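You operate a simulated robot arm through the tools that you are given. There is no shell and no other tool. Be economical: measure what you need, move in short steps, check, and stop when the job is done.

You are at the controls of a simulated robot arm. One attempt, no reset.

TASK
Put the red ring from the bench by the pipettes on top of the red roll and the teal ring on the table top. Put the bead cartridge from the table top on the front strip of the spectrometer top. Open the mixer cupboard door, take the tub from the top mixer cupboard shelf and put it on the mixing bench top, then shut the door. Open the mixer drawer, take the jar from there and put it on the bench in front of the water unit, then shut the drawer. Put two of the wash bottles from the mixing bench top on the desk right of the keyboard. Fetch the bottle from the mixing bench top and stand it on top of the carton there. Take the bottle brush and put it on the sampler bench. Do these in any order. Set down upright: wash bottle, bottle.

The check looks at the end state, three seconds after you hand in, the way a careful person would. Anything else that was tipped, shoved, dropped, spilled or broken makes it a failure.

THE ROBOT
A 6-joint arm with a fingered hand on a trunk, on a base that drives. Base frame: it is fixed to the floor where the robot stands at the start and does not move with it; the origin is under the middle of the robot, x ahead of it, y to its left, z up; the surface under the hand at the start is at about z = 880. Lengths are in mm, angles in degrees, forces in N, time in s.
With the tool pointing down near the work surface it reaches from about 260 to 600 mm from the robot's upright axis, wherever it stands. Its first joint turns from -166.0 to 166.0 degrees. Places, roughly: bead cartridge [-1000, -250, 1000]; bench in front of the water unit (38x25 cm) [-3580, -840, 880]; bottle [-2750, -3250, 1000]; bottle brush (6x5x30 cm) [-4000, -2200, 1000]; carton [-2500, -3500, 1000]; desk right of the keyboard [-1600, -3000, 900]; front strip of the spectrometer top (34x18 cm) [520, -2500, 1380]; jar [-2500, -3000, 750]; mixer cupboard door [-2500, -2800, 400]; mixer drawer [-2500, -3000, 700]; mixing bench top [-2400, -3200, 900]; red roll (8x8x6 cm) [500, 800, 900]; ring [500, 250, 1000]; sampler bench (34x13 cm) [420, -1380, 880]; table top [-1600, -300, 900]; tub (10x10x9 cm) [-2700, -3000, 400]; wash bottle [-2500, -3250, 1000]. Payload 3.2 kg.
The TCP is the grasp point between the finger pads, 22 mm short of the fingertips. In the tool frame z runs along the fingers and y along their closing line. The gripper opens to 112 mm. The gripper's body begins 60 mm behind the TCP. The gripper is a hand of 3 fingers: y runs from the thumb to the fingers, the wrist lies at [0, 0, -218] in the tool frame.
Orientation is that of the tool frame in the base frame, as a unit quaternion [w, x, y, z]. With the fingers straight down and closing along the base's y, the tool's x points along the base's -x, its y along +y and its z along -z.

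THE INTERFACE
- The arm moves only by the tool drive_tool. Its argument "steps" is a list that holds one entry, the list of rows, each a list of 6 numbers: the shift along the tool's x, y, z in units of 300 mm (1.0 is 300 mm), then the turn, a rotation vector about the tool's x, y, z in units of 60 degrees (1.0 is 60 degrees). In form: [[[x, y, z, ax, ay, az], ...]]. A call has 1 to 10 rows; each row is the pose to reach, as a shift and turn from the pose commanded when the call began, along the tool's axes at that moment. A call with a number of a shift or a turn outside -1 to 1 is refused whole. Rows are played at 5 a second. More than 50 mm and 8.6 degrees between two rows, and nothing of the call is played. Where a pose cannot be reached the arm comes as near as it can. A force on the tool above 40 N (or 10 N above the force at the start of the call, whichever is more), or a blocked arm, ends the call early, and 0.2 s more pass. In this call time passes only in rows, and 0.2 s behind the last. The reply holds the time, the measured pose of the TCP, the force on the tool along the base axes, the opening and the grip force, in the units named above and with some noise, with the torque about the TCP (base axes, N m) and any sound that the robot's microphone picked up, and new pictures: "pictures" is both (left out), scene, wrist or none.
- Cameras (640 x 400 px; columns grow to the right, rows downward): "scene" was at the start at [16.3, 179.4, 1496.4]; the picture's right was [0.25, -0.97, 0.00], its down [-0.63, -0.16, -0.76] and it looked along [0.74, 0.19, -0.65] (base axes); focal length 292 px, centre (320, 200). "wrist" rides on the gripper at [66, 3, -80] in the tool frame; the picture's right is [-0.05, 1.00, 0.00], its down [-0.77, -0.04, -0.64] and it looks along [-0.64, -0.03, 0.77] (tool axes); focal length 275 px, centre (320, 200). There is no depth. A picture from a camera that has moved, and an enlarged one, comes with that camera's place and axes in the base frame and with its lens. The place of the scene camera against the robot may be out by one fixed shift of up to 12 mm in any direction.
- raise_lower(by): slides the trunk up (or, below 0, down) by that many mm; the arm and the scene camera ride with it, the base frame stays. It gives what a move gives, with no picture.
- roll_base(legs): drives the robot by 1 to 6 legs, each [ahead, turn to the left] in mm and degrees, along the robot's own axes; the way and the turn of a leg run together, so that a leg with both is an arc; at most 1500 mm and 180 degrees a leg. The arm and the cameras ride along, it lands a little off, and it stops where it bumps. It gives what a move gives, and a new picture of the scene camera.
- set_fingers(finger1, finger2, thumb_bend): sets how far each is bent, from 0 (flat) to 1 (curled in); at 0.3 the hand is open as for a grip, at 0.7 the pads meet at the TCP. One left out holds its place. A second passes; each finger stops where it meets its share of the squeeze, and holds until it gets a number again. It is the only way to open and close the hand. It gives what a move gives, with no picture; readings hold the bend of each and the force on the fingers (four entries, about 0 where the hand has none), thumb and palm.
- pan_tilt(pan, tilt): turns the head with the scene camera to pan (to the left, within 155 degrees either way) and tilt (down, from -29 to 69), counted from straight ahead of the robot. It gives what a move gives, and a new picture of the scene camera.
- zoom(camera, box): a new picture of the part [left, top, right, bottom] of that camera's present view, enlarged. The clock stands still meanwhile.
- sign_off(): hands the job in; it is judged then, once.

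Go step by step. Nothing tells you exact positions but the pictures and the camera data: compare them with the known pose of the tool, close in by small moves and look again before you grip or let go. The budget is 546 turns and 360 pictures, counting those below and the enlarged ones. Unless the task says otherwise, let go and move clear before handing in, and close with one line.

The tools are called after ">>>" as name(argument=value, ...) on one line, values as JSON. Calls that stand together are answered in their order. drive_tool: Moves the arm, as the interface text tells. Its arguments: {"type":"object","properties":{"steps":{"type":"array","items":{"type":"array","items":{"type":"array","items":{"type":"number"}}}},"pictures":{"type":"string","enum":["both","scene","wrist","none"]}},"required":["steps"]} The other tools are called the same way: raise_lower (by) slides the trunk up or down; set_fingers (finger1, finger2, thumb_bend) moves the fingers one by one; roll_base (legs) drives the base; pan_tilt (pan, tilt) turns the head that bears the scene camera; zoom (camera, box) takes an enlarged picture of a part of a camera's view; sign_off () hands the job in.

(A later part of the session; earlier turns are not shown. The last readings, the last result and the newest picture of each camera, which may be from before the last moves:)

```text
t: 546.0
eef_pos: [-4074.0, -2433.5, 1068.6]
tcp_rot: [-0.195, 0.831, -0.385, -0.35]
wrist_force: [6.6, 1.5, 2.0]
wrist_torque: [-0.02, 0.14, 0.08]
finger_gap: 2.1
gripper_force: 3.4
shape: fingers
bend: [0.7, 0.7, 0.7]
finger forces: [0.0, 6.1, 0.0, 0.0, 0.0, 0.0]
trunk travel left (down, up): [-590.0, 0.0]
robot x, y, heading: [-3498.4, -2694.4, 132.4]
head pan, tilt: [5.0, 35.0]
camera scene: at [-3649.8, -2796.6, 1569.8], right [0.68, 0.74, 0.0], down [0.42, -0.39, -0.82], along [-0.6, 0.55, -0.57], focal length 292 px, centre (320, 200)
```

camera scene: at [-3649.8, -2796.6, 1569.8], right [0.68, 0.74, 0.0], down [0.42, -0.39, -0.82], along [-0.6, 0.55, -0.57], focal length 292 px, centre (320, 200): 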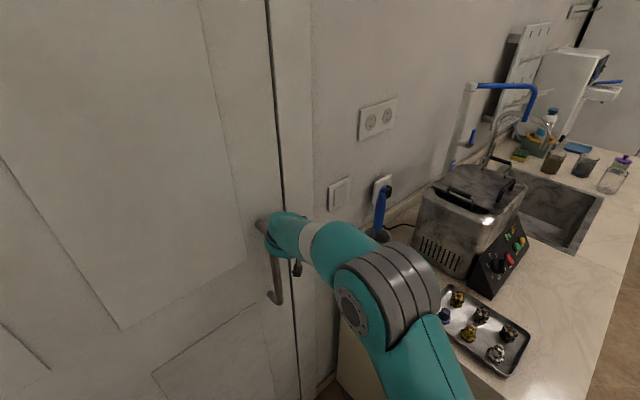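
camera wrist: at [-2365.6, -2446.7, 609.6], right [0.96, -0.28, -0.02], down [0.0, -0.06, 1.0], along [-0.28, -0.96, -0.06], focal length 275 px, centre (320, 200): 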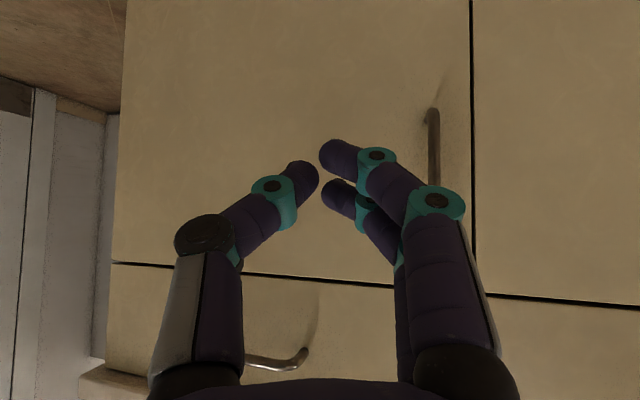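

The fingertips brushed the room-door handle lightly; turning right to move clear, then zooming on the brush.

>>> roll_base(legs=[[0, -20]])

>>> pan_tilt(pan=25, tilt=35)

>>> zoom(camera="scene", box=[320, 120, 520, 245])

```text
t: 547.5
eef_pos: [-3949.2, -2250.9, 1067.8]
tcp_rot: [-0.253, 0.752, -0.524, -0.31]
wrist_force: [0.3, -0.6, -0.6]
wrist_torque: [0.01, -0.02, 0.01]
finger_gap: 1.7
gripper_force: 0.1
shape: fingers
bend: [0.7, 0.7, 0.7]
finger forces: [0.1, 0.0, 0.1, 0.0, 0.0, 0.1]
trunk travel left (down, up): [-590.0, 0.0]
robot x, y, heading: [-3498.5, -2693.8, 112.3]
head pan, tilt: [5.0, 35.0]
camera scene: at [-3675.5, -2739.8, 1569.7], right [0.89, 0.46, 0.0], down [0.26, -0.51, -0.82], along [-0.38, 0.73, -0.57], focal length 292 px, centre (320, 200)
```

scene: 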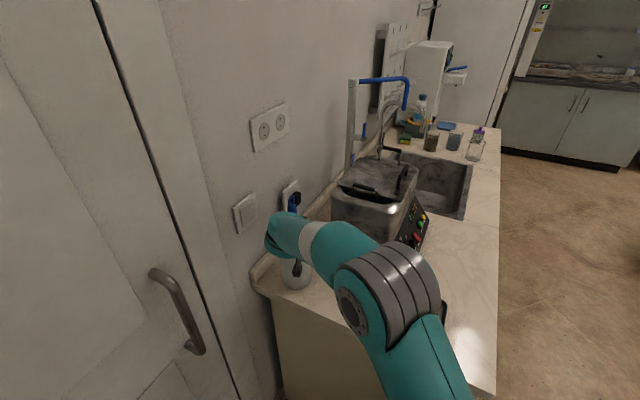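

```text
t: 548.3
eef_pos: [-3950.6, -2249.6, 1069.1]
tcp_rot: [-0.254, 0.751, -0.525, -0.31]
wrist_force: [0.7, -0.1, -0.2]
wrist_torque: [0.0, 0.03, 0.02]
finger_gap: 2.2
gripper_force: 0.0
shape: fingers
bend: [0.7, 0.7, 0.7]
finger forces: [0.0, 0.0, 0.0, 0.0, 0.0, 0.1]
trunk travel left (down, up): [-590.0, 0.0]
robot x, y, heading: [-3499.5, -2693.5, 112.2]
head pan, tilt: [25.0, 35.0]
camera scene: at [-3699.9, -2758.6, 1569.7], right [0.68, 0.73, 0.0], down [0.42, -0.39, -0.82], along [-0.6, 0.56, -0.57], focal length 292 px, centre (320, 200)
```

scene: 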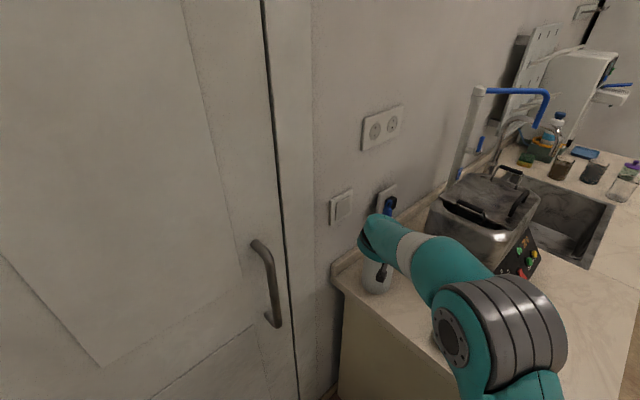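

```text
3.20 times, centred on (420, 182) of scene
camera zoom: at [-3699.9, -2758.6, 1569.7], right [0.68, 0.73, 0.0], down [0.42, -0.39, -0.82], along [-0.6, 0.56, -0.57], focal length 935 px, centre (0, 256)
```

zoom: 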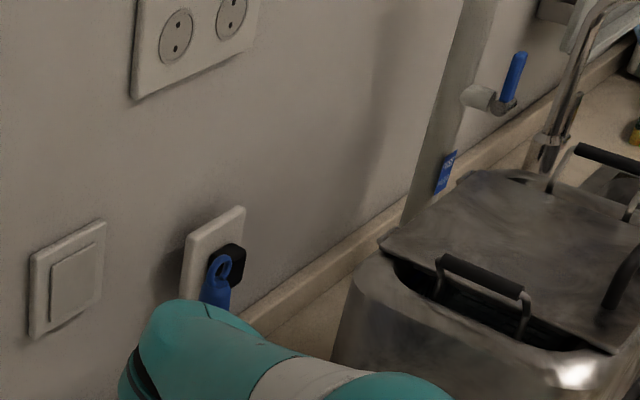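

The brush is nearly vertical at about (−4000,−2253), handle z≈1040–1165. Backing off, then opening the hand, pitching more and aligning.

>>> roll_base(legs=[[-150, 0]])

>>> set_fingers(finger1=0.42, finger2=0.42, thumb_bend=0.42)

>>> drive_tool(steps=[[[0, -0.1, 0, 0, 0, 0], [0, -0.21, 0.02, 0, -0.05, 0], [0, -0.32, 0.04, 0, -0.1, 0], [0, -0.43, 0.05, 0, -0.15, 0], [0, -0.43, 0.05, 0, -0.2, 0]]], pictures="none")

>>> roll_base(legs=[[0, 13.2]])

>>> zoom(camera="wrist", box=[0, 0, 640, 400])

```text
t: 549.6
eef_pos: [-3894.3, -2384.4, 1069.6]
tcp_rot: [-0.254, 0.751, -0.525, -0.311]
wrist_force: [-0.2, -0.4, 0.7]
wrist_torque: [0.0, 0.02, 0.0]
finger_gap: 2.0
gripper_force: 0.1
shape: fingers
bend: [0.7, 0.7, 0.7]
finger forces: [0.0, 0.0, 0.1, 0.1, 0.0, 0.0]
trunk travel left (down, up): [-590.0, 0.0]
robot x, y, heading: [-3441.1, -2825.4, 112.5]
head pan, tilt: [25.0, 35.0]
camera scene: at [-3645.0, -2893.2, 1569.7], right [0.68, 0.73, 0.0], down [0.42, -0.39, -0.82], along [-0.6, 0.56, -0.57], focal length 292 px, centre (320, 200)
```

scene: 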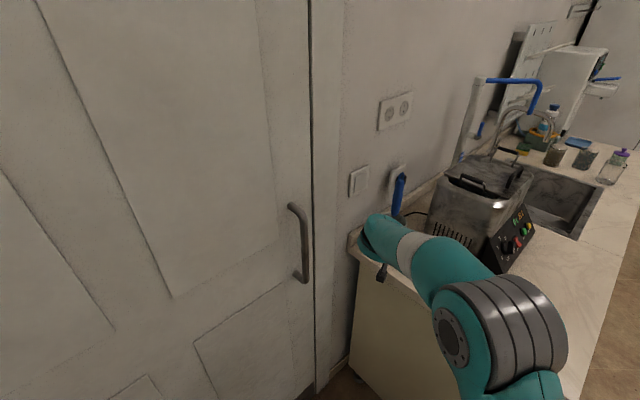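

```text
t: 550.6
eef_pos: [-3895.1, -2383.8, 1068.6]
tcp_rot: [-0.253, 0.751, -0.524, -0.311]
wrist_force: [-1.0, 0.3, -0.8]
wrist_torque: [0.03, 0.0, 0.01]
finger_gap: 77.3
gripper_force: 0.1
shape: fingers
bend: [0.42, 0.42, 0.42]
finger forces: [0.0, 0.0, 0.0, 0.0, 0.0, 0.0]
trunk travel left (down, up): [-590.0, 0.0]
robot x, y, heading: [-3444.9, -2826.8, 112.3]
head pan, tilt: [25.0, 35.0]
```

```text
t: 551.8
eef_pos: [-3776.4, -2330.7, 1065.1]
tcp_rot: [-0.306, 0.715, -0.495, -0.387]
wrist_force: [-0.1, -0.8, -1.0]
wrist_torque: [0.0, -0.01, -0.02]
finger_gap: 77.6
gripper_force: 0.0
shape: fingers
bend: [0.42, 0.42, 0.42]
finger forces: [0.0, 0.0, 0.0, 0.0, 0.0, 0.0]
trunk travel left (down, up): [-590.0, 0.0]
robot x, y, heading: [-3443.2, -2823.6, 112.3]
head pan, tilt: [25.0, 35.0]
```

```text
t: 553.0
eef_pos: [-3879.0, -2419.9, 1064.5]
tcp_rot: [-0.261, 0.766, -0.412, -0.419]
wrist_force: [-0.1, 0.3, -0.9]
wrist_torque: [0.0, 0.04, 0.0]
finger_gap: 77.7
gripper_force: 0.0
shape: fingers
bend: [0.42, 0.42, 0.42]
finger forces: [0.0, 0.0, 0.0, 0.0, 0.0, 0.0]
trunk travel left (down, up): [-590.0, 0.0]
robot x, y, heading: [-3447.8, -2824.6, 125.5]
head pan, tilt: [25.0, 35.0]
camera scene: at [-3627.4, -2935.0, 1569.7], right [0.5, 0.87, 0.0], down [0.5, -0.28, -0.82], along [-0.71, 0.41, -0.57], focal length 292 px, centre (320, 200)
```

scene: 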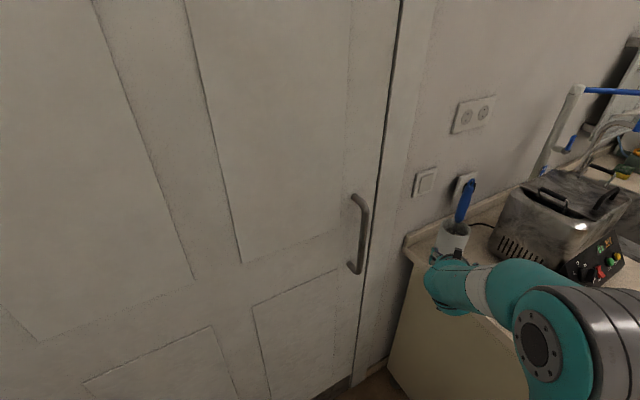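

```text
1.00 times, centred on (320, 200) of wrist (not enlarged: the box is as wide or as high as the picture)
camera zoom: at [-3827.3, -2506.7, 1050.3], right [-0.86, -0.51, -0.01], down [0.06, -0.14, 0.99], along [-0.5, 0.85, 0.15], focal length 275 px, centre (320, 200)
```

zoom: 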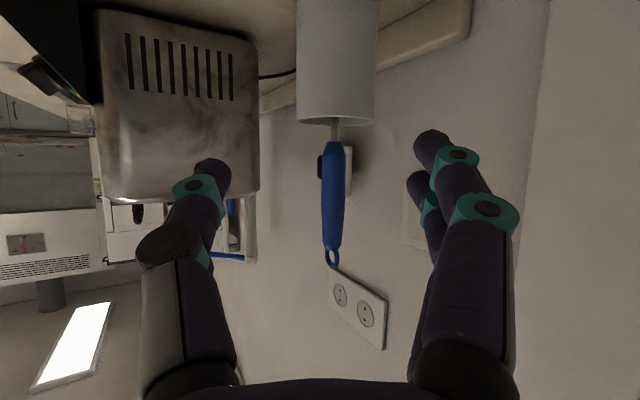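

Very clear. The brush handle is ~200 mm ahead, ~18 mm left, which driving along my heading will cancel. Raising 30 mm and driving in.

>>> drive_tool(steps=[[[-0.043, 0, -0.025, 0, 0, 0], [-0.086, 0, -0.051, 0, 0, 0]]], pictures="none")

>>> roll_base(legs=[[180, 0]])

>>> zoom(camera="wrist", box=[0, 0, 640, 400])

```text
t: 553.6
eef_pos: [-3881.1, -2419.3, 1095.4]
tcp_rot: [-0.261, 0.766, -0.411, -0.42]
wrist_force: [-0.2, -0.2, 0.4]
wrist_torque: [-0.01, 0.0, -0.01]
finger_gap: 77.6
gripper_force: 0.1
shape: fingers
bend: [0.42, 0.42, 0.42]
finger forces: [0.0, 0.1, 0.0, 0.0, 0.0, 0.0]
trunk travel left (down, up): [-590.0, 0.0]
robot x, y, heading: [-3443.5, -2827.4, 125.0]
head pan, tilt: [25.0, 35.0]
```

```text
t: 555.1
eef_pos: [-3981.9, -2271.4, 1095.0]
tcp_rot: [-0.261, 0.766, -0.412, -0.419]
wrist_force: [-0.3, 0.1, -0.5]
wrist_torque: [-0.03, 0.0, -0.01]
finger_gap: 77.7
gripper_force: 0.1
shape: fingers
bend: [0.42, 0.42, 0.42]
finger forces: [0.0, 0.0, 0.0, 0.0, 0.0, 0.1]
trunk travel left (down, up): [-590.0, 0.0]
robot x, y, heading: [-3544.2, -2681.0, 125.2]
head pan, tilt: [25.0, 35.0]
camera scene: at [-3730.6, -2787.3, 1569.7], right [0.5, 0.87, 0.0], down [0.5, -0.29, -0.82], along [-0.71, 0.41, -0.57], focal length 292 px, centre (320, 200)
```

scene: 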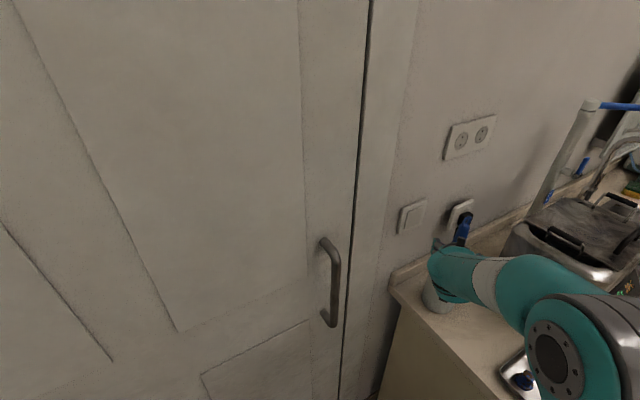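

```text
1.00 times, centred on (320, 200) of wrist (not enlarged: the box is as wide or as high as the picture)
camera zoom: at [-3930.7, -2359.6, 1079.8], right [-0.86, -0.5, -0.01], down [0.06, -0.14, 0.99], along [-0.5, 0.85, 0.15], focal length 275 px, centre (320, 200)
```

zoom: 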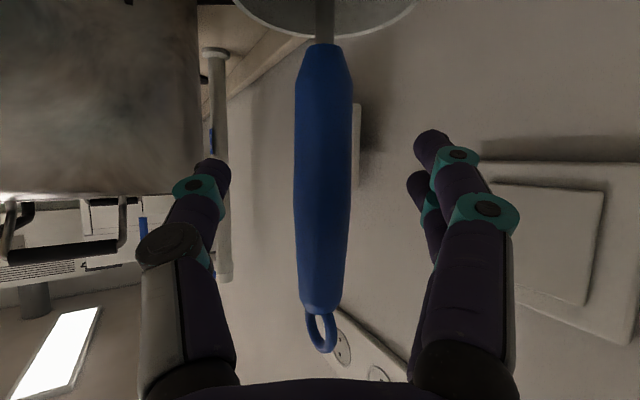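

The handle is centred between the fingers. Moving in 12 mm and closing.

>>> roll_base(legs=[[12, 0]])

>>> set_fingers(finger1=0.78, finger2=0.78, thumb_bend=0.78)

>>> zoom(camera="wrist", box=[0, 0, 640, 400])

```text
t: 555.9
eef_pos: [-3990.0, -2262.0, 1094.3]
tcp_rot: [-0.262, 0.765, -0.413, -0.418]
wrist_force: [-0.8, -0.5, -0.5]
wrist_torque: [0.01, 0.01, 0.01]
finger_gap: 77.8
gripper_force: 0.0
shape: fingers
bend: [0.42, 0.42, 0.42]
finger forces: [0.0, 0.0, 0.1, 0.1, 0.0, 0.1]
trunk travel left (down, up): [-590.0, 0.0]
robot x, y, heading: [-3551.9, -2671.1, 124.8]
head pan, tilt: [25.0, 35.0]
camera scene: at [-3737.5, -2777.4, 1569.7], right [0.5, 0.87, 0.0], down [0.5, -0.29, -0.82], along [-0.71, 0.41, -0.57], focal length 292 px, centre (320, 200)
```

scene: 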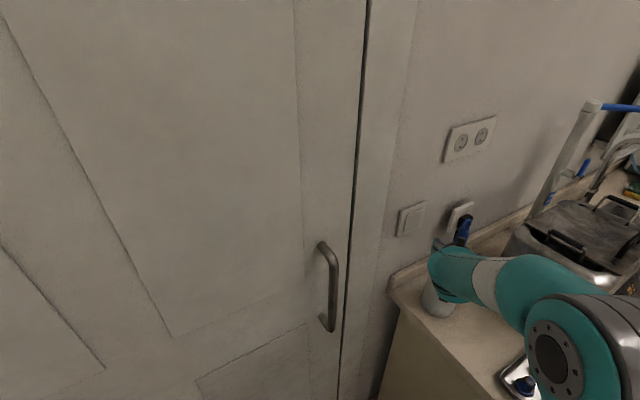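

```text
t: 556.9
eef_pos: [-3988.1, -2262.0, 1094.8]
tcp_rot: [-0.262, 0.765, -0.413, -0.419]
wrist_force: [1.0, -0.3, 0.0]
wrist_torque: [-0.03, -0.01, -0.02]
finger_gap: 21.1
gripper_force: 17.9
shape: fingers
bend: [0.67, 0.66, 0.66]
finger forces: [9.3, 8.8, 0.0, 0.0, 18.1, 0.0]
trunk travel left (down, up): [-590.0, 0.0]
robot x, y, heading: [-3552.9, -2669.5, 125.1]
head pan, tilt: [25.0, 35.0]
```

```text
1.00 times, centred on (320, 200) of wrist (not enlarged: the box is as wide or as high as the picture)
camera zoom: at [-3937.1, -2350.5, 1080.2], right [-0.86, -0.5, -0.01], down [0.06, -0.14, 0.99], along [-0.5, 0.85, 0.15], focal length 275 px, centre (320, 200)
```

zoom: 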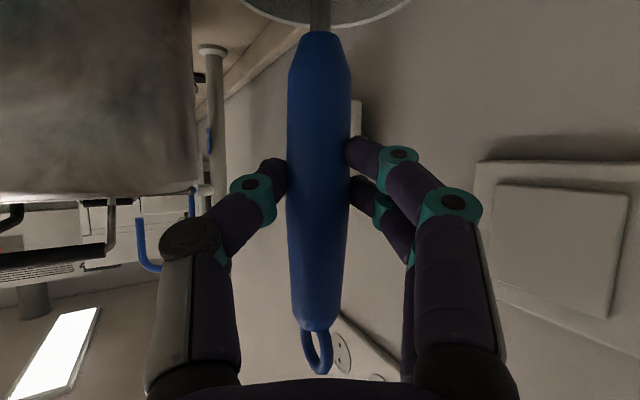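

Firm grip. Lifting straight up out of the cup.

>>> drive_tool(steps=[[[-0.06, 0, -0.036, 0, 0, 0], [-0.12, 0, -0.072, 0, 0, 0], [-0.18, 0, -0.108, 0, 0, 0], [-0.24, 0, -0.144, 0, 0, 0], [-0.3, 0, -0.18, 0, 0, 0], [-0.36, 0, -0.215, 0, 0, 0], [-0.42, 0, -0.25, 0, 0, 0], [-0.48, 0, -0.287, 0, 0, 0]]], pictures="both")

```text
t: 558.7
eef_pos: [-3997.8, -2267.6, 1263.2]
tcp_rot: [-0.262, 0.765, -0.413, -0.419]
wrist_force: [0.5, 0.3, -0.8]
wrist_torque: [-0.01, 0.02, 0.01]
finger_gap: 21.2
gripper_force: 17.8
shape: fingers
bend: [0.67, 0.66, 0.66]
finger forces: [9.1, 8.8, 0.0, 0.0, 18.0, 0.0]
trunk travel left (down, up): [-590.0, 0.0]
robot x, y, heading: [-3552.4, -2669.3, 125.0]
head pan, tilt: [25.0, 35.0]
camera scene: at [-3736.7, -2778.5, 1569.7], right [0.5, 0.87, 0.0], down [0.5, -0.29, -0.82], along [-0.71, 0.41, -0.57], focal length 292 px, centre (320, 200)
camera wrist: at [-3946.1, -2355.8, 1248.7], right [-0.86, -0.5, -0.01], down [0.06, -0.14, 0.99], along [-0.5, 0.85, 0.15], focal length 275 px, centre (320, 200)
```

scene: 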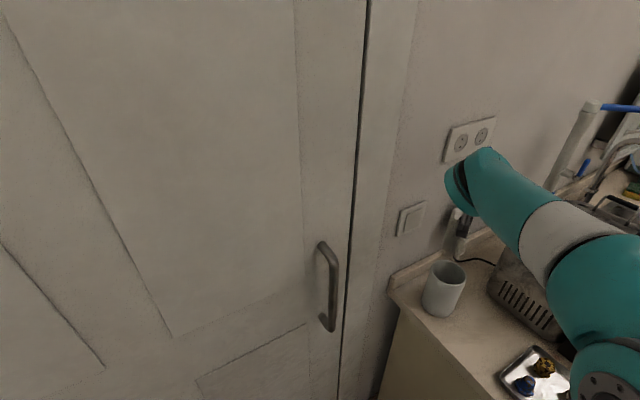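
wrist: 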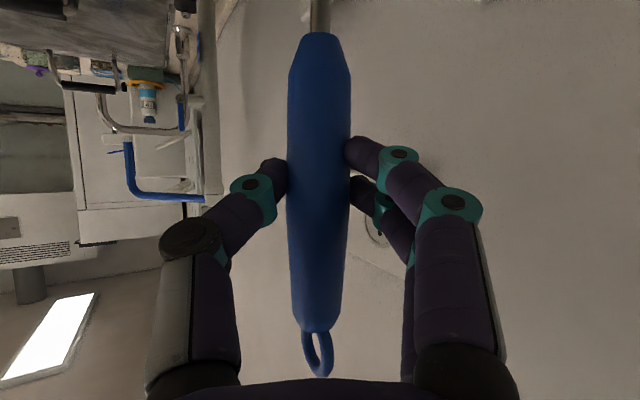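

The brush is out and the cup undisturbed. Backing away and driving across the room toward the sampler bench, stopping short to look.

>>> roll_base(legs=[[-250, 0], [0, -68], [470, 0], [0, -28], [1500, 0], [500, 0]])

```text
t: 576.9
eef_pos: [-946.8, -1106.1, 1263.6]
tcp_rot: [0.486, -0.208, 0.845, 0.087]
wrist_force: [0.8, 0.3, -0.3]
wrist_torque: [-0.01, 0.05, -0.03]
finger_gap: 21.1
gripper_force: 18.3
shape: fingers
bend: [0.67, 0.66, 0.66]
finger forces: [9.0, 8.8, 0.0, 0.0, 17.9, 0.1]
trunk travel left (down, up): [-590.0, 0.0]
robot x, y, heading: [-1392.7, -1505.2, 29.3]
head pan, tilt: [25.0, 35.0]
camera scene: at [-1479.1, -1328.9, 1569.7], right [0.81, -0.58, 0.0], down [-0.34, -0.47, -0.82], along [0.48, 0.67, -0.57], focal length 292 px, centre (320, 200)
```

scene: 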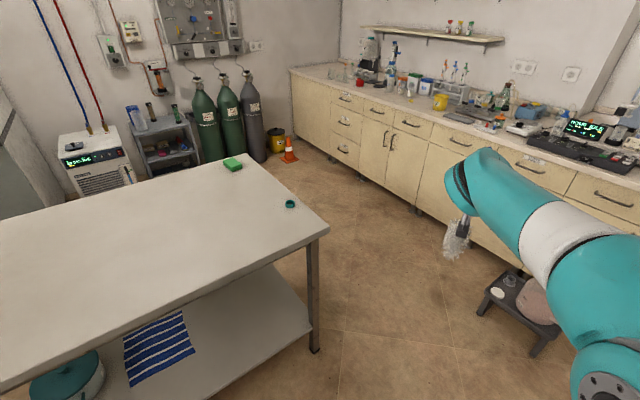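

>>> roll_base(legs=[[0, -34.5], [900, 0], [0, 5]])

>>> pan_tilt(pan=10, tilt=35)

```text
t: 583.8
eef_pos: [90.1, -1462.2, 1263.2]
tcp_rot: [0.492, 0.015, 0.869, -0.039]
wrist_force: [0.5, -0.1, -0.8]
wrist_torque: [-0.03, 0.02, -0.02]
finger_gap: 20.7
gripper_force: 17.8
shape: fingers
bend: [0.67, 0.66, 0.66]
finger forces: [9.1, 9.0, 0.0, 0.0, 17.8, 0.0]
trunk travel left (down, up): [-590.0, 0.0]
robot x, y, heading: [-492.6, -1591.5, -0.6]
head pan, tilt: [25.0, 35.0]
camera scene: at [-479.4, -1395.9, 1569.7], right [0.42, -0.91, 0.0], down [-0.52, -0.24, -0.82], along [0.74, 0.34, -0.57], focal length 292 px, centre (320, 200)
```

scene: 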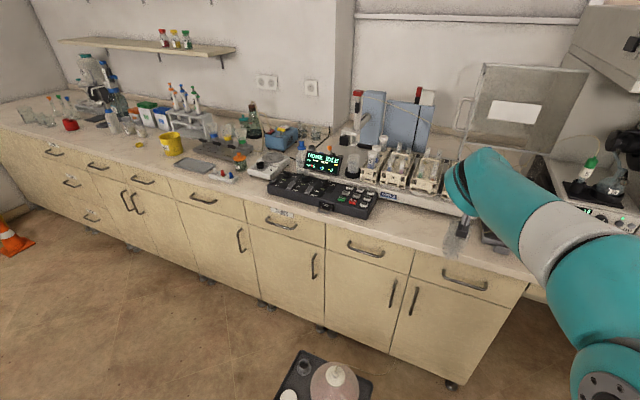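

```text
t: 584.6
eef_pos: [91.9, -1462.2, 1261.9]
tcp_rot: [0.492, 0.015, 0.869, -0.04]
wrist_force: [0.4, -0.2, -0.7]
wrist_torque: [-0.03, 0.01, 0.0]
finger_gap: 21.0
gripper_force: 17.4
shape: fingers
bend: [0.67, 0.66, 0.66]
finger forces: [8.8, 9.0, 0.1, 0.0, 17.7, 0.1]
trunk travel left (down, up): [-590.0, 0.0]
robot x, y, heading: [-492.4, -1590.5, -0.1]
head pan, tilt: [10.0, 35.0]
camera scene: at [-472.3, -1418.1, 1569.7], right [0.17, -0.99, 0.0], down [-0.57, -0.1, -0.82], along [0.81, 0.14, -0.57], focal length 292 px, centre (320, 200)
```

scene: 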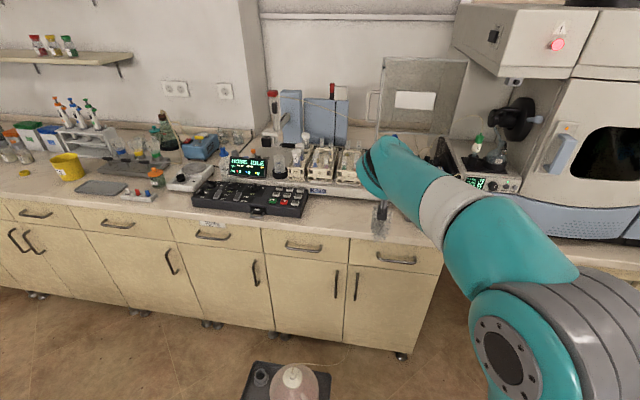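

The free strip in front of the sampler lies at y −1550…−1210; the jug stool reaches y≈−1360, so I'll stay south of it. Shifting the robot, then reorienting the hand to vertical.

>>> roll_base(legs=[[0, -20], [190, 0], [0, 20]])

>>> drive_tool(steps=[[[0.05, 0, -0.04, 0, 0.14, 0], [0.1, -0.01, -0.08, 0, 0.28, 0], [0.16, -0.01, -0.12, 0, 0.42, 0], [0.21, -0.02, -0.16, 0, 0.56, 0], [0.26, -0.02, -0.2, 0, 0.7, 0], [0.31, -0.03, -0.24, 0, 0.84, 0], [0.365, -0.03, -0.285, 0, 0.98, 0]]], pictures="none")

```text
t: 588.3
eef_pos: [269.5, -1522.7, 1264.0]
tcp_rot: [0.492, 0.011, 0.87, -0.038]
wrist_force: [0.2, -0.1, -1.0]
wrist_torque: [0.0, 0.06, 0.01]
finger_gap: 20.8
gripper_force: 17.3
shape: fingers
bend: [0.67, 0.66, 0.66]
finger forces: [8.4, 9.1, 0.0, 0.1, 17.6, 0.0]
trunk travel left (down, up): [-590.0, 0.0]
robot x, y, heading: [-312.9, -1655.7, -0.2]
head pan, tilt: [10.0, 35.0]
camera scene: at [-293.0, -1483.3, 1569.7], right [0.17, -0.98, 0.0], down [-0.56, -0.1, -0.82], along [0.81, 0.14, -0.57], focal length 292 px, centre (320, 200)
```

scene: 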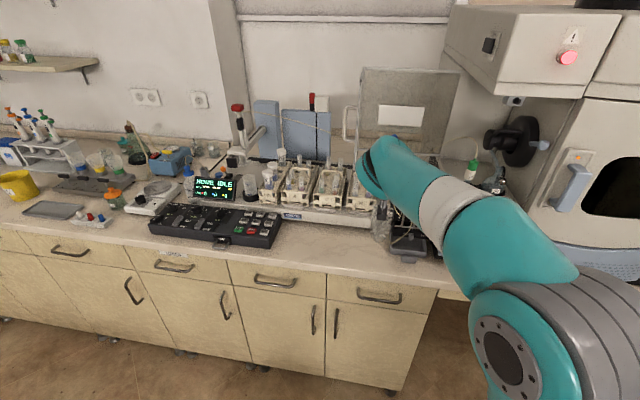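

```text
t: 589.9
eef_pos: [141.6, -1528.3, 1213.6]
tcp_rot: [0.002, 0.03, 0.999, -0.027]
wrist_force: [0.0, 0.7, -1.8]
wrist_torque: [0.0, -0.05, 0.0]
finger_gap: 19.2
gripper_force: 15.3
shape: fingers
bend: [0.68, 0.67, 0.67]
finger forces: [5.7, 9.4, 0.0, 0.0, 16.3, 0.0]
trunk travel left (down, up): [-590.0, 0.0]
robot x, y, heading: [-310.0, -1655.9, 0.0]
head pan, tilt: [10.0, 35.0]
```

Vertical now. Rotating the hand +90° so the brush will lie along the bench.

>>> drive_tool(steps=[[[0, 0, 0, 0, 0, 0.14], [0, 0, 0, 0, 0, 0.28], [0, 0, 0, 0, 0, 0.42], [0, 0, 0, 0, 0, 0.56], [0, 0, 0, 0, 0, 0.7], [0, 0, 0, 0, 0, 0.84], [0, 0, 0, 0, 0, 0.98]]], pictures="none")

>>> drive_tool(steps=[[[0, 0, 0, 0, 0, 0.14], [0, 0, 0, 0, 0, 0.28], [0, 0, 0, 0, 0, 0.42], [0, 0, 0, 0, 0, 0.52]]], pictures="both")

```text
t: 591.5
eef_pos: [140.0, -1527.9, 1214.5]
tcp_rot: [0.016, 0.518, 0.855, -0.023]
wrist_force: [-0.1, 0.5, -0.7]
wrist_torque: [-0.08, -0.03, 0.0]
finger_gap: 18.9
gripper_force: 15.6
shape: fingers
bend: [0.68, 0.67, 0.67]
finger forces: [6.1, 9.4, 0.0, 0.0, 16.3, 0.0]
trunk travel left (down, up): [-590.0, 0.0]
robot x, y, heading: [-313.4, -1657.7, -0.1]
head pan, tilt: [10.0, 35.0]
```

```text
t: 592.5
eef_pos: [141.7, -1527.5, 1213.3]
tcp_rot: [0.021, 0.729, 0.684, -0.018]
wrist_force: [-0.1, 1.4, -0.2]
wrist_torque: [-0.08, 0.04, 0.02]
finger_gap: 18.7
gripper_force: 15.8
shape: fingers
bend: [0.68, 0.67, 0.67]
finger forces: [6.3, 9.4, 0.0, 0.0, 16.3, 0.0]
trunk travel left (down, up): [-590.0, 0.0]
robot x, y, heading: [-316.5, -1655.5, -0.1]
head pan, tilt: [10.0, 35.0]
camera scene: at [-292.8, -1483.5, 1569.7], right [0.17, -0.98, 0.0], down [-0.56, -0.1, -0.82], along [0.81, 0.14, -0.57], focal length 292 px, centre (320, 200)
camera wrist: at [147.2, -1456.7, 1291.2], right [0.99, -0.11, 0.01], down [-0.09, -0.73, 0.68], along [-0.07, -0.67, -0.74], focal length 275 px, centre (320, 200)
```

scene: 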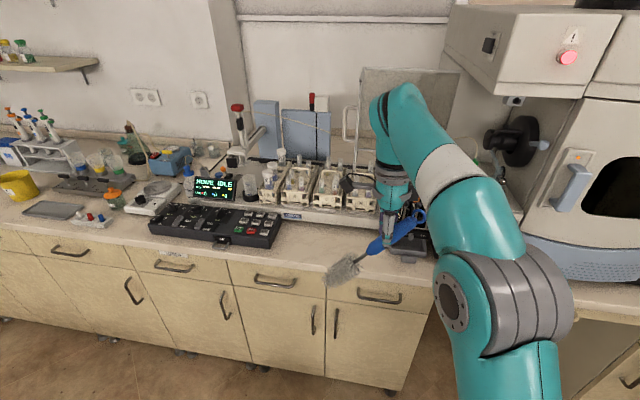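
wrist: 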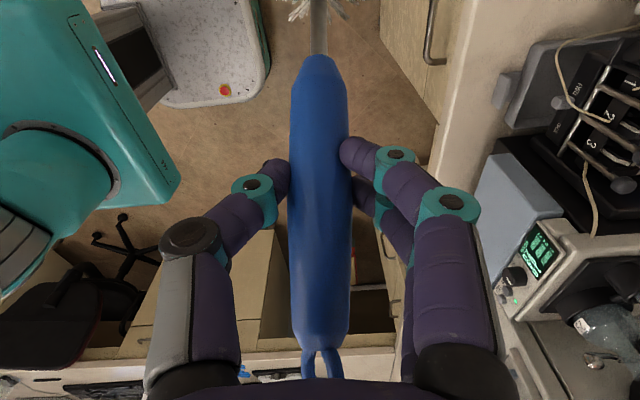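

The brush hangs 34° bristles-down toward +y. Tilting the hand to level it.

>>> drive_tool(steps=[[[0, 0, 0, 0, 0.11, 0], [0, 0, 0, 0, 0.22, 0], [0, 0, 0, 0, 0.33, 0], [0, 0, 0, 0, 0.44, 0], [0, 0, 0, 0, 0.55, 0]]], pictures="scene")

>>> zoom(camera="scene", box=[280, 150, 480, 275])

```text
t: 593.7
eef_pos: [140.7, -1527.6, 1214.1]
tcp_rot: [-0.175, 0.702, 0.663, 0.191]
wrist_force: [0.3, 0.4, -0.5]
wrist_torque: [-0.05, 0.02, -0.01]
finger_gap: 18.3
gripper_force: 16.2
shape: fingers
bend: [0.68, 0.67, 0.67]
finger forces: [5.7, 9.8, 0.1, 0.0, 15.9, 0.0]
trunk travel left (down, up): [-590.0, 0.0]
robot x, y, heading: [-309.1, -1656.2, -0.1]
head pan, tilt: [10.0, 35.0]
camera scene: at [-292.8, -1483.9, 1569.8], right [0.17, -0.98, 0.0], down [-0.56, -0.1, -0.82], along [0.81, 0.14, -0.57], focal length 292 px, centre (320, 200)
```

scene: 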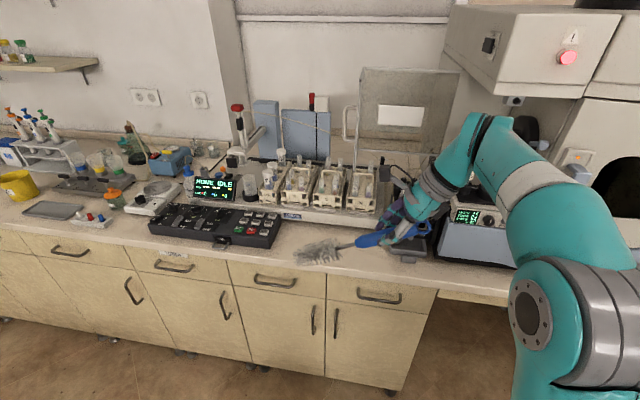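

```text
3.20 times, centred on (380, 212) of scene
camera zoom: at [-292.8, -1483.9, 1569.8], right [0.17, -0.98, 0.0], down [-0.56, -0.1, -0.82], along [0.81, 0.14, -0.57], focal length 935 px, centre (128, 160)
```

zoom: 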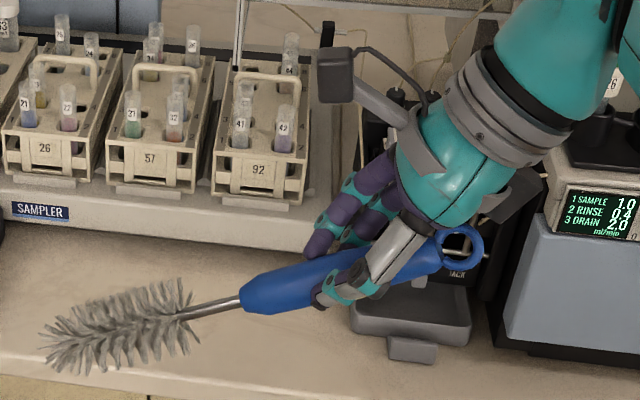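

The brush still slopes ~30°, and pivots easily in the grip, so it will level itself on contact. Driving in and shifting left to (425,−1444).

>>> roll_base(legs=[[283, 0]])

>>> drive_tool(steps=[[[0.06, 0, 0.05, 0, 0.04, 0], [0.12, 0, 0.1, 0, 0.08, 0], [0.18, 0, 0.16, 0, 0.12, 0], [0.2, 0, 0.22, 0, 0.16, 0], [0.2, 0, 0.3, 0, 0.2, 0]]], pictures="scene")

```text
t: 595.7
eef_pos: [422.6, -1527.8, 1215.4]
tcp_rot: [-0.176, 0.702, 0.664, 0.188]
wrist_force: [0.7, -0.5, -0.6]
wrist_torque: [-0.1, 0.01, -0.02]
finger_gap: 17.0
gripper_force: 16.2
shape: fingers
bend: [0.69, 0.67, 0.67]
finger forces: [5.9, 10.3, 0.0, 0.0, 15.8, 0.0]
trunk travel left (down, up): [-590.0, 0.0]
robot x, y, heading: [-31.2, -1659.4, 0.1]
head pan, tilt: [10.0, 35.0]
camera scene: at [-11.0, -1483.6, 1569.7], right [0.17, -0.98, 0.0], down [-0.57, -0.1, -0.82], along [0.81, 0.14, -0.57], focal length 292 px, centre (320, 200)
```

scene: 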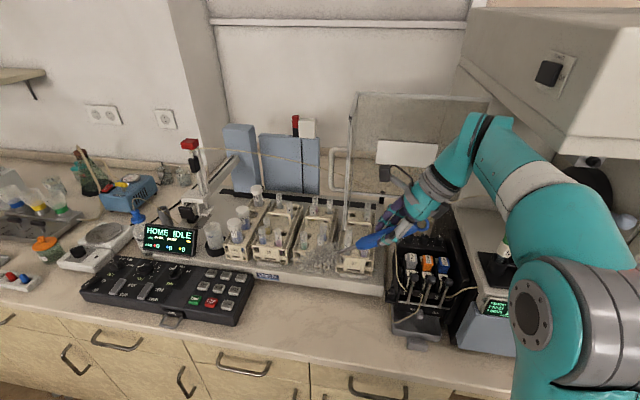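

```text
t: 596.9
eef_pos: [427.4, -1430.3, 1165.8]
tcp_rot: [-0.244, 0.679, 0.641, 0.262]
wrist_force: [1.4, 0.6, -0.9]
wrist_torque: [-0.11, 0.03, -0.02]
finger_gap: 16.4
gripper_force: 16.6
shape: fingers
bend: [0.69, 0.67, 0.67]
finger forces: [5.8, 10.8, 0.0, 0.0, 15.6, 0.0]
trunk travel left (down, up): [-590.0, 0.0]
robot x, y, heading: [-35.0, -1658.4, 0.1]
head pan, tilt: [10.0, 35.0]
camera scene: at [-11.8, -1483.4, 1569.7], right [0.17, -0.98, 0.0], down [-0.56, -0.1, -0.82], along [0.81, 0.14, -0.57], focal length 292 px, centre (320, 200)
```

scene: 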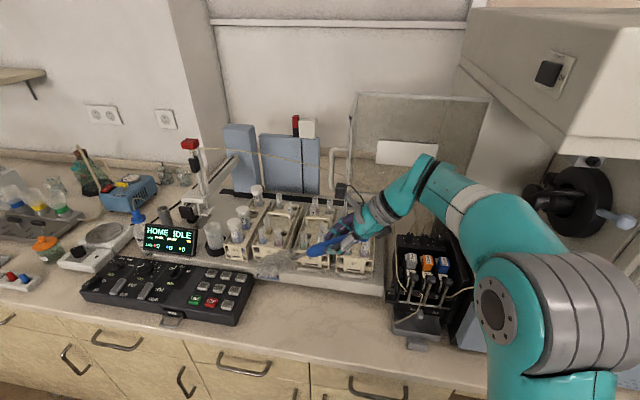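

Shifting 18 mm right and lowering to z≈975.

>>> drive_tool(steps=[[[-0.1, 0, 0.09, 0, 0, 0], [-0.2, 0, 0.18, 0, 0, 0], [-0.3, 0, 0.27, 0, 0, 0], [-0.39, 0, 0.36, 0, 0, 0], [-0.47, 0, 0.433, 0, 0, 0]]], pictures="scene")

>>> zoom(camera="scene", box=[220, 230, 420, 355])

```text
t: 598.1
eef_pos: [427.6, -1447.7, 974.1]
tcp_rot: [-0.242, 0.68, 0.641, 0.262]
wrist_force: [0.0, -1.2, 0.3]
wrist_torque: [0.19, -0.02, -0.03]
finger_gap: 16.4
gripper_force: 17.8
shape: fingers
bend: [0.71, 0.65, 0.67]
finger forces: [10.8, 8.7, 0.0, 0.1, 16.3, 0.0]
trunk travel left (down, up): [-590.0, 0.0]
robot x, y, heading: [-33.6, -1653.3, 0.0]
head pan, tilt: [10.0, 35.0]
camera scene: at [-11.8, -1483.8, 1569.8], right [0.17, -0.98, 0.0], down [-0.56, -0.1, -0.82], along [0.81, 0.14, -0.57], focal length 292 px, centre (320, 200)
```

scene: 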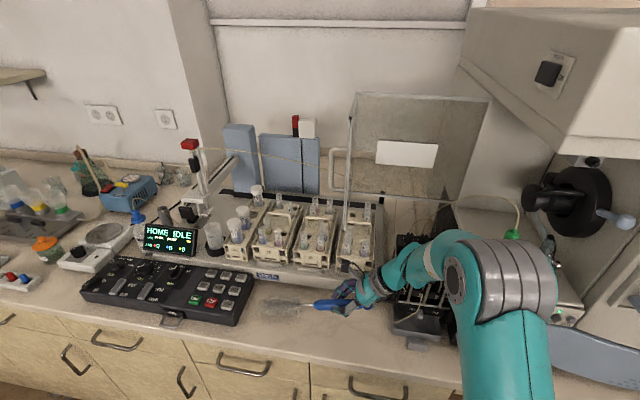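

```text
3.20 times, centred on (320, 292) of scene
camera zoom: at [-11.8, -1483.8, 1569.8], right [0.17, -0.98, 0.0], down [-0.56, -0.1, -0.82], along [0.81, 0.14, -0.57], focal length 935 px, centre (320, -96)
```

zoom: 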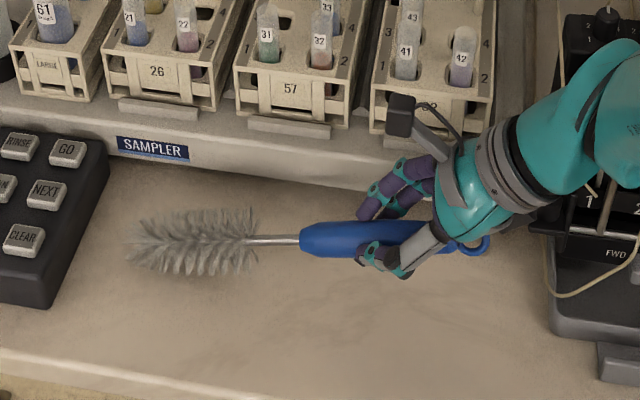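

Beautifully aligned over the strip. Lowering in fine steps so the brush settles flat.

>>> drive_tool(steps=[[[-0.025, 0, 0.028, 0, 0, 0], [-0.05, 0, 0.055, 0, 0, 0], [-0.07, 0, 0.078, 0, 0, 0], [-0.09, 0, 0.1, 0, 0, 0], [-0.105, 0, 0.117, 0, 0, 0], [-0.12, 0, 0.134, 0, 0, 0]]], pictures="none")

>>> zoom(camera="scene", box=[220, 230, 420, 355])

```text
t: 599.5
eef_pos: [408.2, -1449.4, 938.2]
tcp_rot: [-0.232, 0.676, 0.645, 0.272]
wrist_force: [2.2, -0.7, -0.6]
wrist_torque: [0.29, 0.04, 0.03]
finger_gap: 16.8
gripper_force: 17.5
shape: fingers
bend: [0.71, 0.65, 0.67]
finger forces: [10.6, 8.8, 0.0, 0.0, 15.7, 0.0]
trunk travel left (down, up): [-590.0, 0.0]
robot x, y, heading: [-33.4, -1657.0, 0.0]
head pan, tilt: [10.0, 35.0]
```

```text
3.20 times, centred on (320, 292) of scene
camera zoom: at [-72.0, -1482.6, 1574.8], right [0.17, -0.98, 0.01], down [-0.53, -0.1, -0.84], along [0.83, 0.14, -0.54], focal length 935 px, centre (320, -96)
```

zoom: 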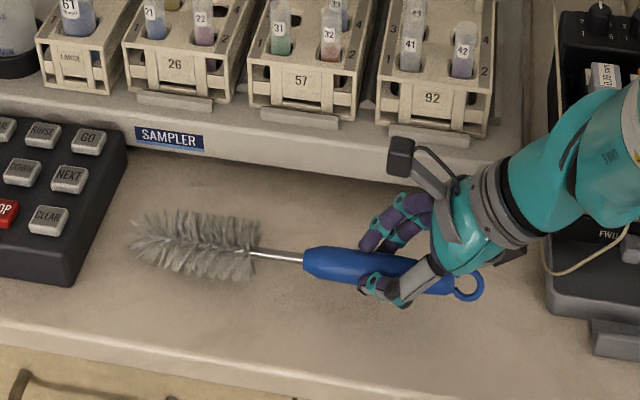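

The scene camera shifted: part of my arm above the wrist is pressing on the bench edge and tipping me back. Raising immediately.

>>> drive_tool(steps=[[[0.03, 0, -0.033, 0, 0, 0], [0.06, 0, -0.067, 0, 0, 0], [0.09, 0, -0.1, 0, 0, 0], [0.12, 0, -0.134, 0, 0, 0]]], pictures="scene")

```text
t: 599.9
eef_pos: [409.0, -1447.6, 936.5]
tcp_rot: [-0.242, 0.681, 0.643, 0.252]
wrist_force: [0.5, -0.3, 0.1]
wrist_torque: [0.15, -0.02, -0.07]
finger_gap: 16.5
gripper_force: 18.8
shape: fingers
bend: [0.71, 0.65, 0.67]
finger forces: [11.3, 9.4, 0.1, 0.1, 16.3, 0.0]
trunk travel left (down, up): [-590.0, 0.0]
robot x, y, heading: [-34.5, -1656.0, 0.9]
head pan, tilt: [10.0, 35.0]
stopped in row 2: the arm was blocked; the commanded pose is now the measured one
camera scene: at [-116.9, -1476.7, 1578.4], right [0.18, -0.98, 0.02], down [-0.51, -0.11, -0.85], along [0.84, 0.15, -0.52], focal length 292 px, centre (320, 200)
```

scene: 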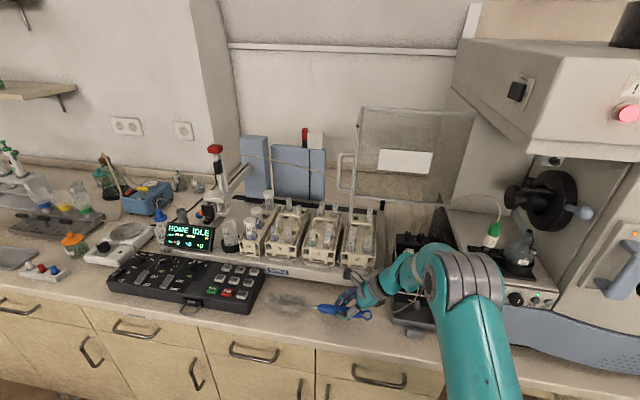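

Still tipping slightly and blocked upward. I need to see what is touching.

>>> zoom(camera="scene", box=[300, 200, 560, 400])

>>> zoom(camera="wrist", box=[0, 0, 640, 400])

```text
2.00 times, centred on (430, 300) of scene
camera zoom: at [-116.9, -1476.7, 1578.4], right [0.18, -0.98, 0.02], down [-0.51, -0.11, -0.85], along [0.84, 0.15, -0.52], focal length 584 px, centre (100, 0)
```

zoom: 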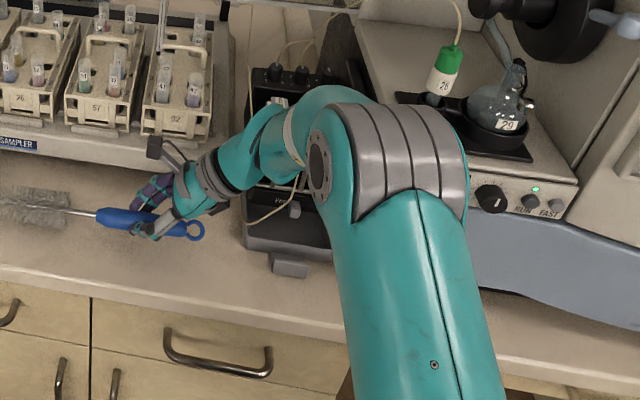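

```text
1.00 times, centred on (320, 200) of wrist (not enlarged: the box is as wide or as high as the picture)
camera zoom: at [411.7, -1448.6, 1040.1], right [1.0, -0.09, -0.04], down [-0.09, -1.0, -0.02], along [-0.03, 0.03, -1.0], focal length 275 px, centre (320, 200)
```

zoom: 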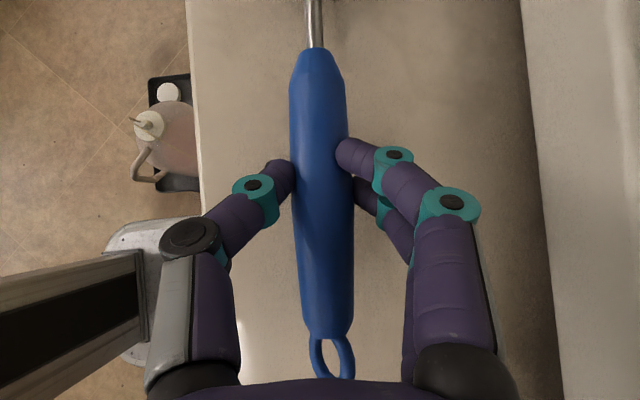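

My elbow is pressing forward on the pump unit, tilting the robot back. I'll retract the hand toward me and up in small steps to relieve it.

>>> drive_tool(steps=[[[0.014, -0.022, -0.017, 0, 0, 0], [0.028, -0.045, -0.035, 0, 0, 0], [0.041, -0.067, -0.052, 0, 0, 0]]], pictures="scene")

```text
t: 600.2
eef_pos: [314.6, -1468.5, 916.7]
tcp_rot: [-0.304, 0.723, 0.598, 0.168]
wrist_force: [-1.5, 0.4, 0.7]
wrist_torque: [0.01, -0.1, 0.13]
finger_gap: 15.8
gripper_force: 16.7
shape: fingers
bend: [0.7, 0.64, 0.68]
finger forces: [6.1, 9.7, 0.1, 0.0, 16.2, 0.1]
trunk travel left (down, up): [-590.0, 0.0]
robot x, y, heading: [-38.3, -1656.7, 0.8]
head pan, tilt: [10.0, 35.0]
stopped in row 1: the arm was blocked; the commanded pose is now the measured one
camera scene: at [-228.2, -1483.0, 1579.8], right [0.19, -0.98, 0.03], down [-0.45, -0.11, -0.89], along [0.87, 0.15, -0.46], focal length 292 px, centre (320, 200)
```

scene: 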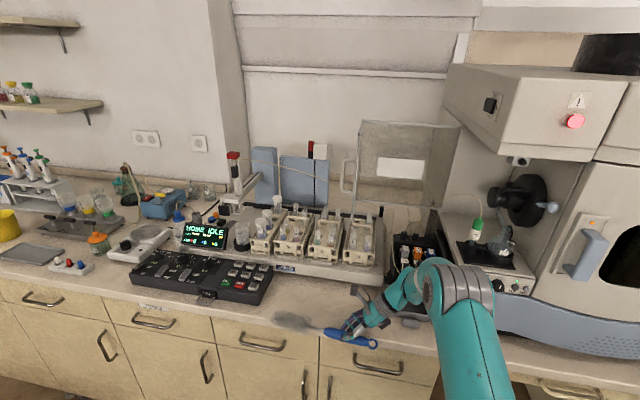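

The robot is still tilting back. Driving backward at once to break the contact and bring the base under me.

>>> roll_base(legs=[[-250, 0]])

```text
t: 601.0
eef_pos: [204.6, -1469.4, 850.2]
tcp_rot: [-0.378, 0.75, 0.542, -0.024]
wrist_force: [-1.5, -0.3, 0.8]
wrist_torque: [-0.05, -0.18, -0.08]
finger_gap: 0.0
gripper_force: 0.2
shape: fingers
bend: [0.73, 0.72, 0.76]
finger forces: [0.0, 0.0, 0.1, 0.0, 0.0, 0.0]
trunk travel left (down, up): [-590.0, 0.0]
robot x, y, heading: [-96.7, -1641.6, 11.0]
head pan, tilt: [10.0, 35.0]
stopped in leg 1: the robot was blocked; the commanded pose is now the measured one
camera scene: at [-324.8, -1511.9, 1579.4], right [0.36, -0.93, 0.02], down [-0.42, -0.18, -0.89], along [0.84, 0.31, -0.46], focal length 292 px, centre (320, 200)
```

scene: 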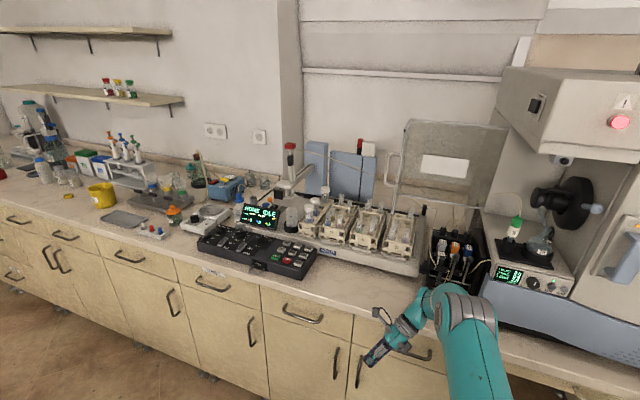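

The brush slipped out and the robot is leaning but stable. I need to see my own surroundings before acting.

>>> pan_tilt(pan=0, tilt=69)

>>> zoom(camera="wrist", box=[0, 0, 640, 400])

```text
t: 602.0
eef_pos: [260.3, -1477.7, 829.7]
tcp_rot: [-0.388, 0.76, 0.52, -0.037]
wrist_force: [-91.5, -15.0, -13.5]
wrist_torque: [1.39, -3.3, -6.04]
finger_gap: 0.0
gripper_force: 45.9
shape: fingers
bend: [0.73, 0.72, 0.76]
finger forces: [0.1, 0.1, 0.1, 0.0, 0.0, 92.0]
trunk travel left (down, up): [-590.0, 0.0]
robot x, y, heading: [-76.9, -1637.5, 8.8]
head pan, tilt: [0.0, 68.8]
camera scene: at [-262.7, -1507.8, 1534.7], right [0.16, -0.99, 0.0], down [-0.88, -0.14, -0.46], along [0.45, 0.07, -0.89], focal length 292 px, centre (320, 200)
```

scene: 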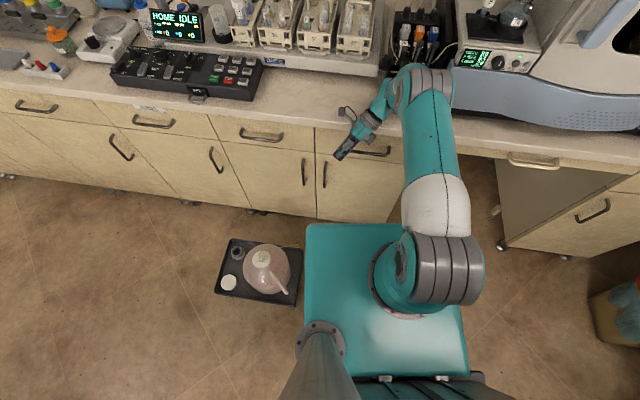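

```text
1.00 times, centred on (320, 200) of wrist (not enlarged: the box is as wide or as high as the picture)
camera zoom: at [329.9, -1467.6, 907.8], right [0.74, -0.19, -0.64], down [-0.09, -0.98, 0.2], along [-0.67, -0.09, -0.74], focal length 275 px, centre (320, 200)
```

zoom: 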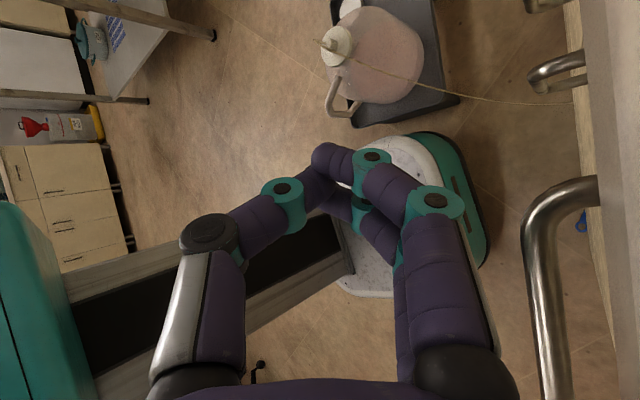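

The hand is jammed against the bench front, propping the robot back. The brush has fallen to the floor by the cabinet. First, retract the hand away from the bench.

>>> drive_tool(steps=[[[-0.045, -0.115, 0.034, 0, 0, 0], [-0.09, -0.23, 0.068, 0, 0, 0], [-0.136, -0.35, 0.1, 0, 0, 0], [-0.182, -0.465, 0.137, 0, 0, 0]]], pictures="none")

```text
t: 602.3
eef_pos: [220.0, -1472.0, 800.5]
tcp_rot: [-0.389, 0.76, 0.505, -0.128]
wrist_force: [-0.4, 0.7, 0.4]
wrist_torque: [-0.1, -0.07, 0.07]
finger_gap: 0.1
gripper_force: 0.0
shape: fingers
bend: [0.72, 0.72, 0.76]
finger forces: [0.1, 0.0, 0.1, 0.0, 0.1, 0.0]
trunk travel left (down, up): [-590.0, 0.0]
robot x, y, heading: [-76.3, -1640.2, 9.2]
head pan, tilt: [0.0, 68.8]
stopped in row 1: the arm was blocked; the commanded pose is now the measured one
```

>>> drive_tool(steps=[[[-0.04, -0.1, 0.03, 0, 0, 0], [-0.08, -0.2, 0.06, 0, 0, 0], [-0.12, -0.3, 0.09, 0, 0, 0]]], pictures="scene")

```text
t: 602.6
eef_pos: [177.3, -1486.9, 786.0]
tcp_rot: [-0.376, 0.767, 0.479, -0.2]
wrist_force: [-2.0, 0.4, -2.1]
wrist_torque: [0.06, -0.09, -0.14]
finger_gap: 0.0
gripper_force: 0.1
shape: fingers
bend: [0.73, 0.72, 0.76]
finger forces: [0.0, 0.0, 0.0, 0.0, 0.0, 0.0]
trunk travel left (down, up): [-590.0, 0.0]
robot x, y, heading: [-80.5, -1641.9, 9.4]
head pan, tilt: [0.0, 68.8]
stopped in row 1: the arm was blocked; the commanded pose is now the measured one
camera scene: at [-299.0, -1511.0, 1535.9], right [0.16, -0.99, 0.0], down [-0.87, -0.14, -0.47], along [0.47, 0.07, -0.88], focal length 292 px, centre (320, 200)
```

scene: 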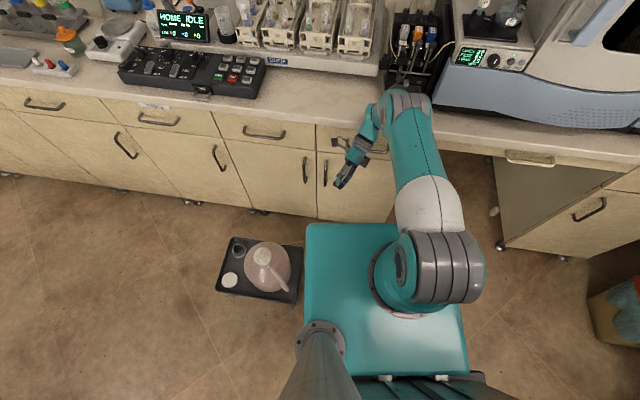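

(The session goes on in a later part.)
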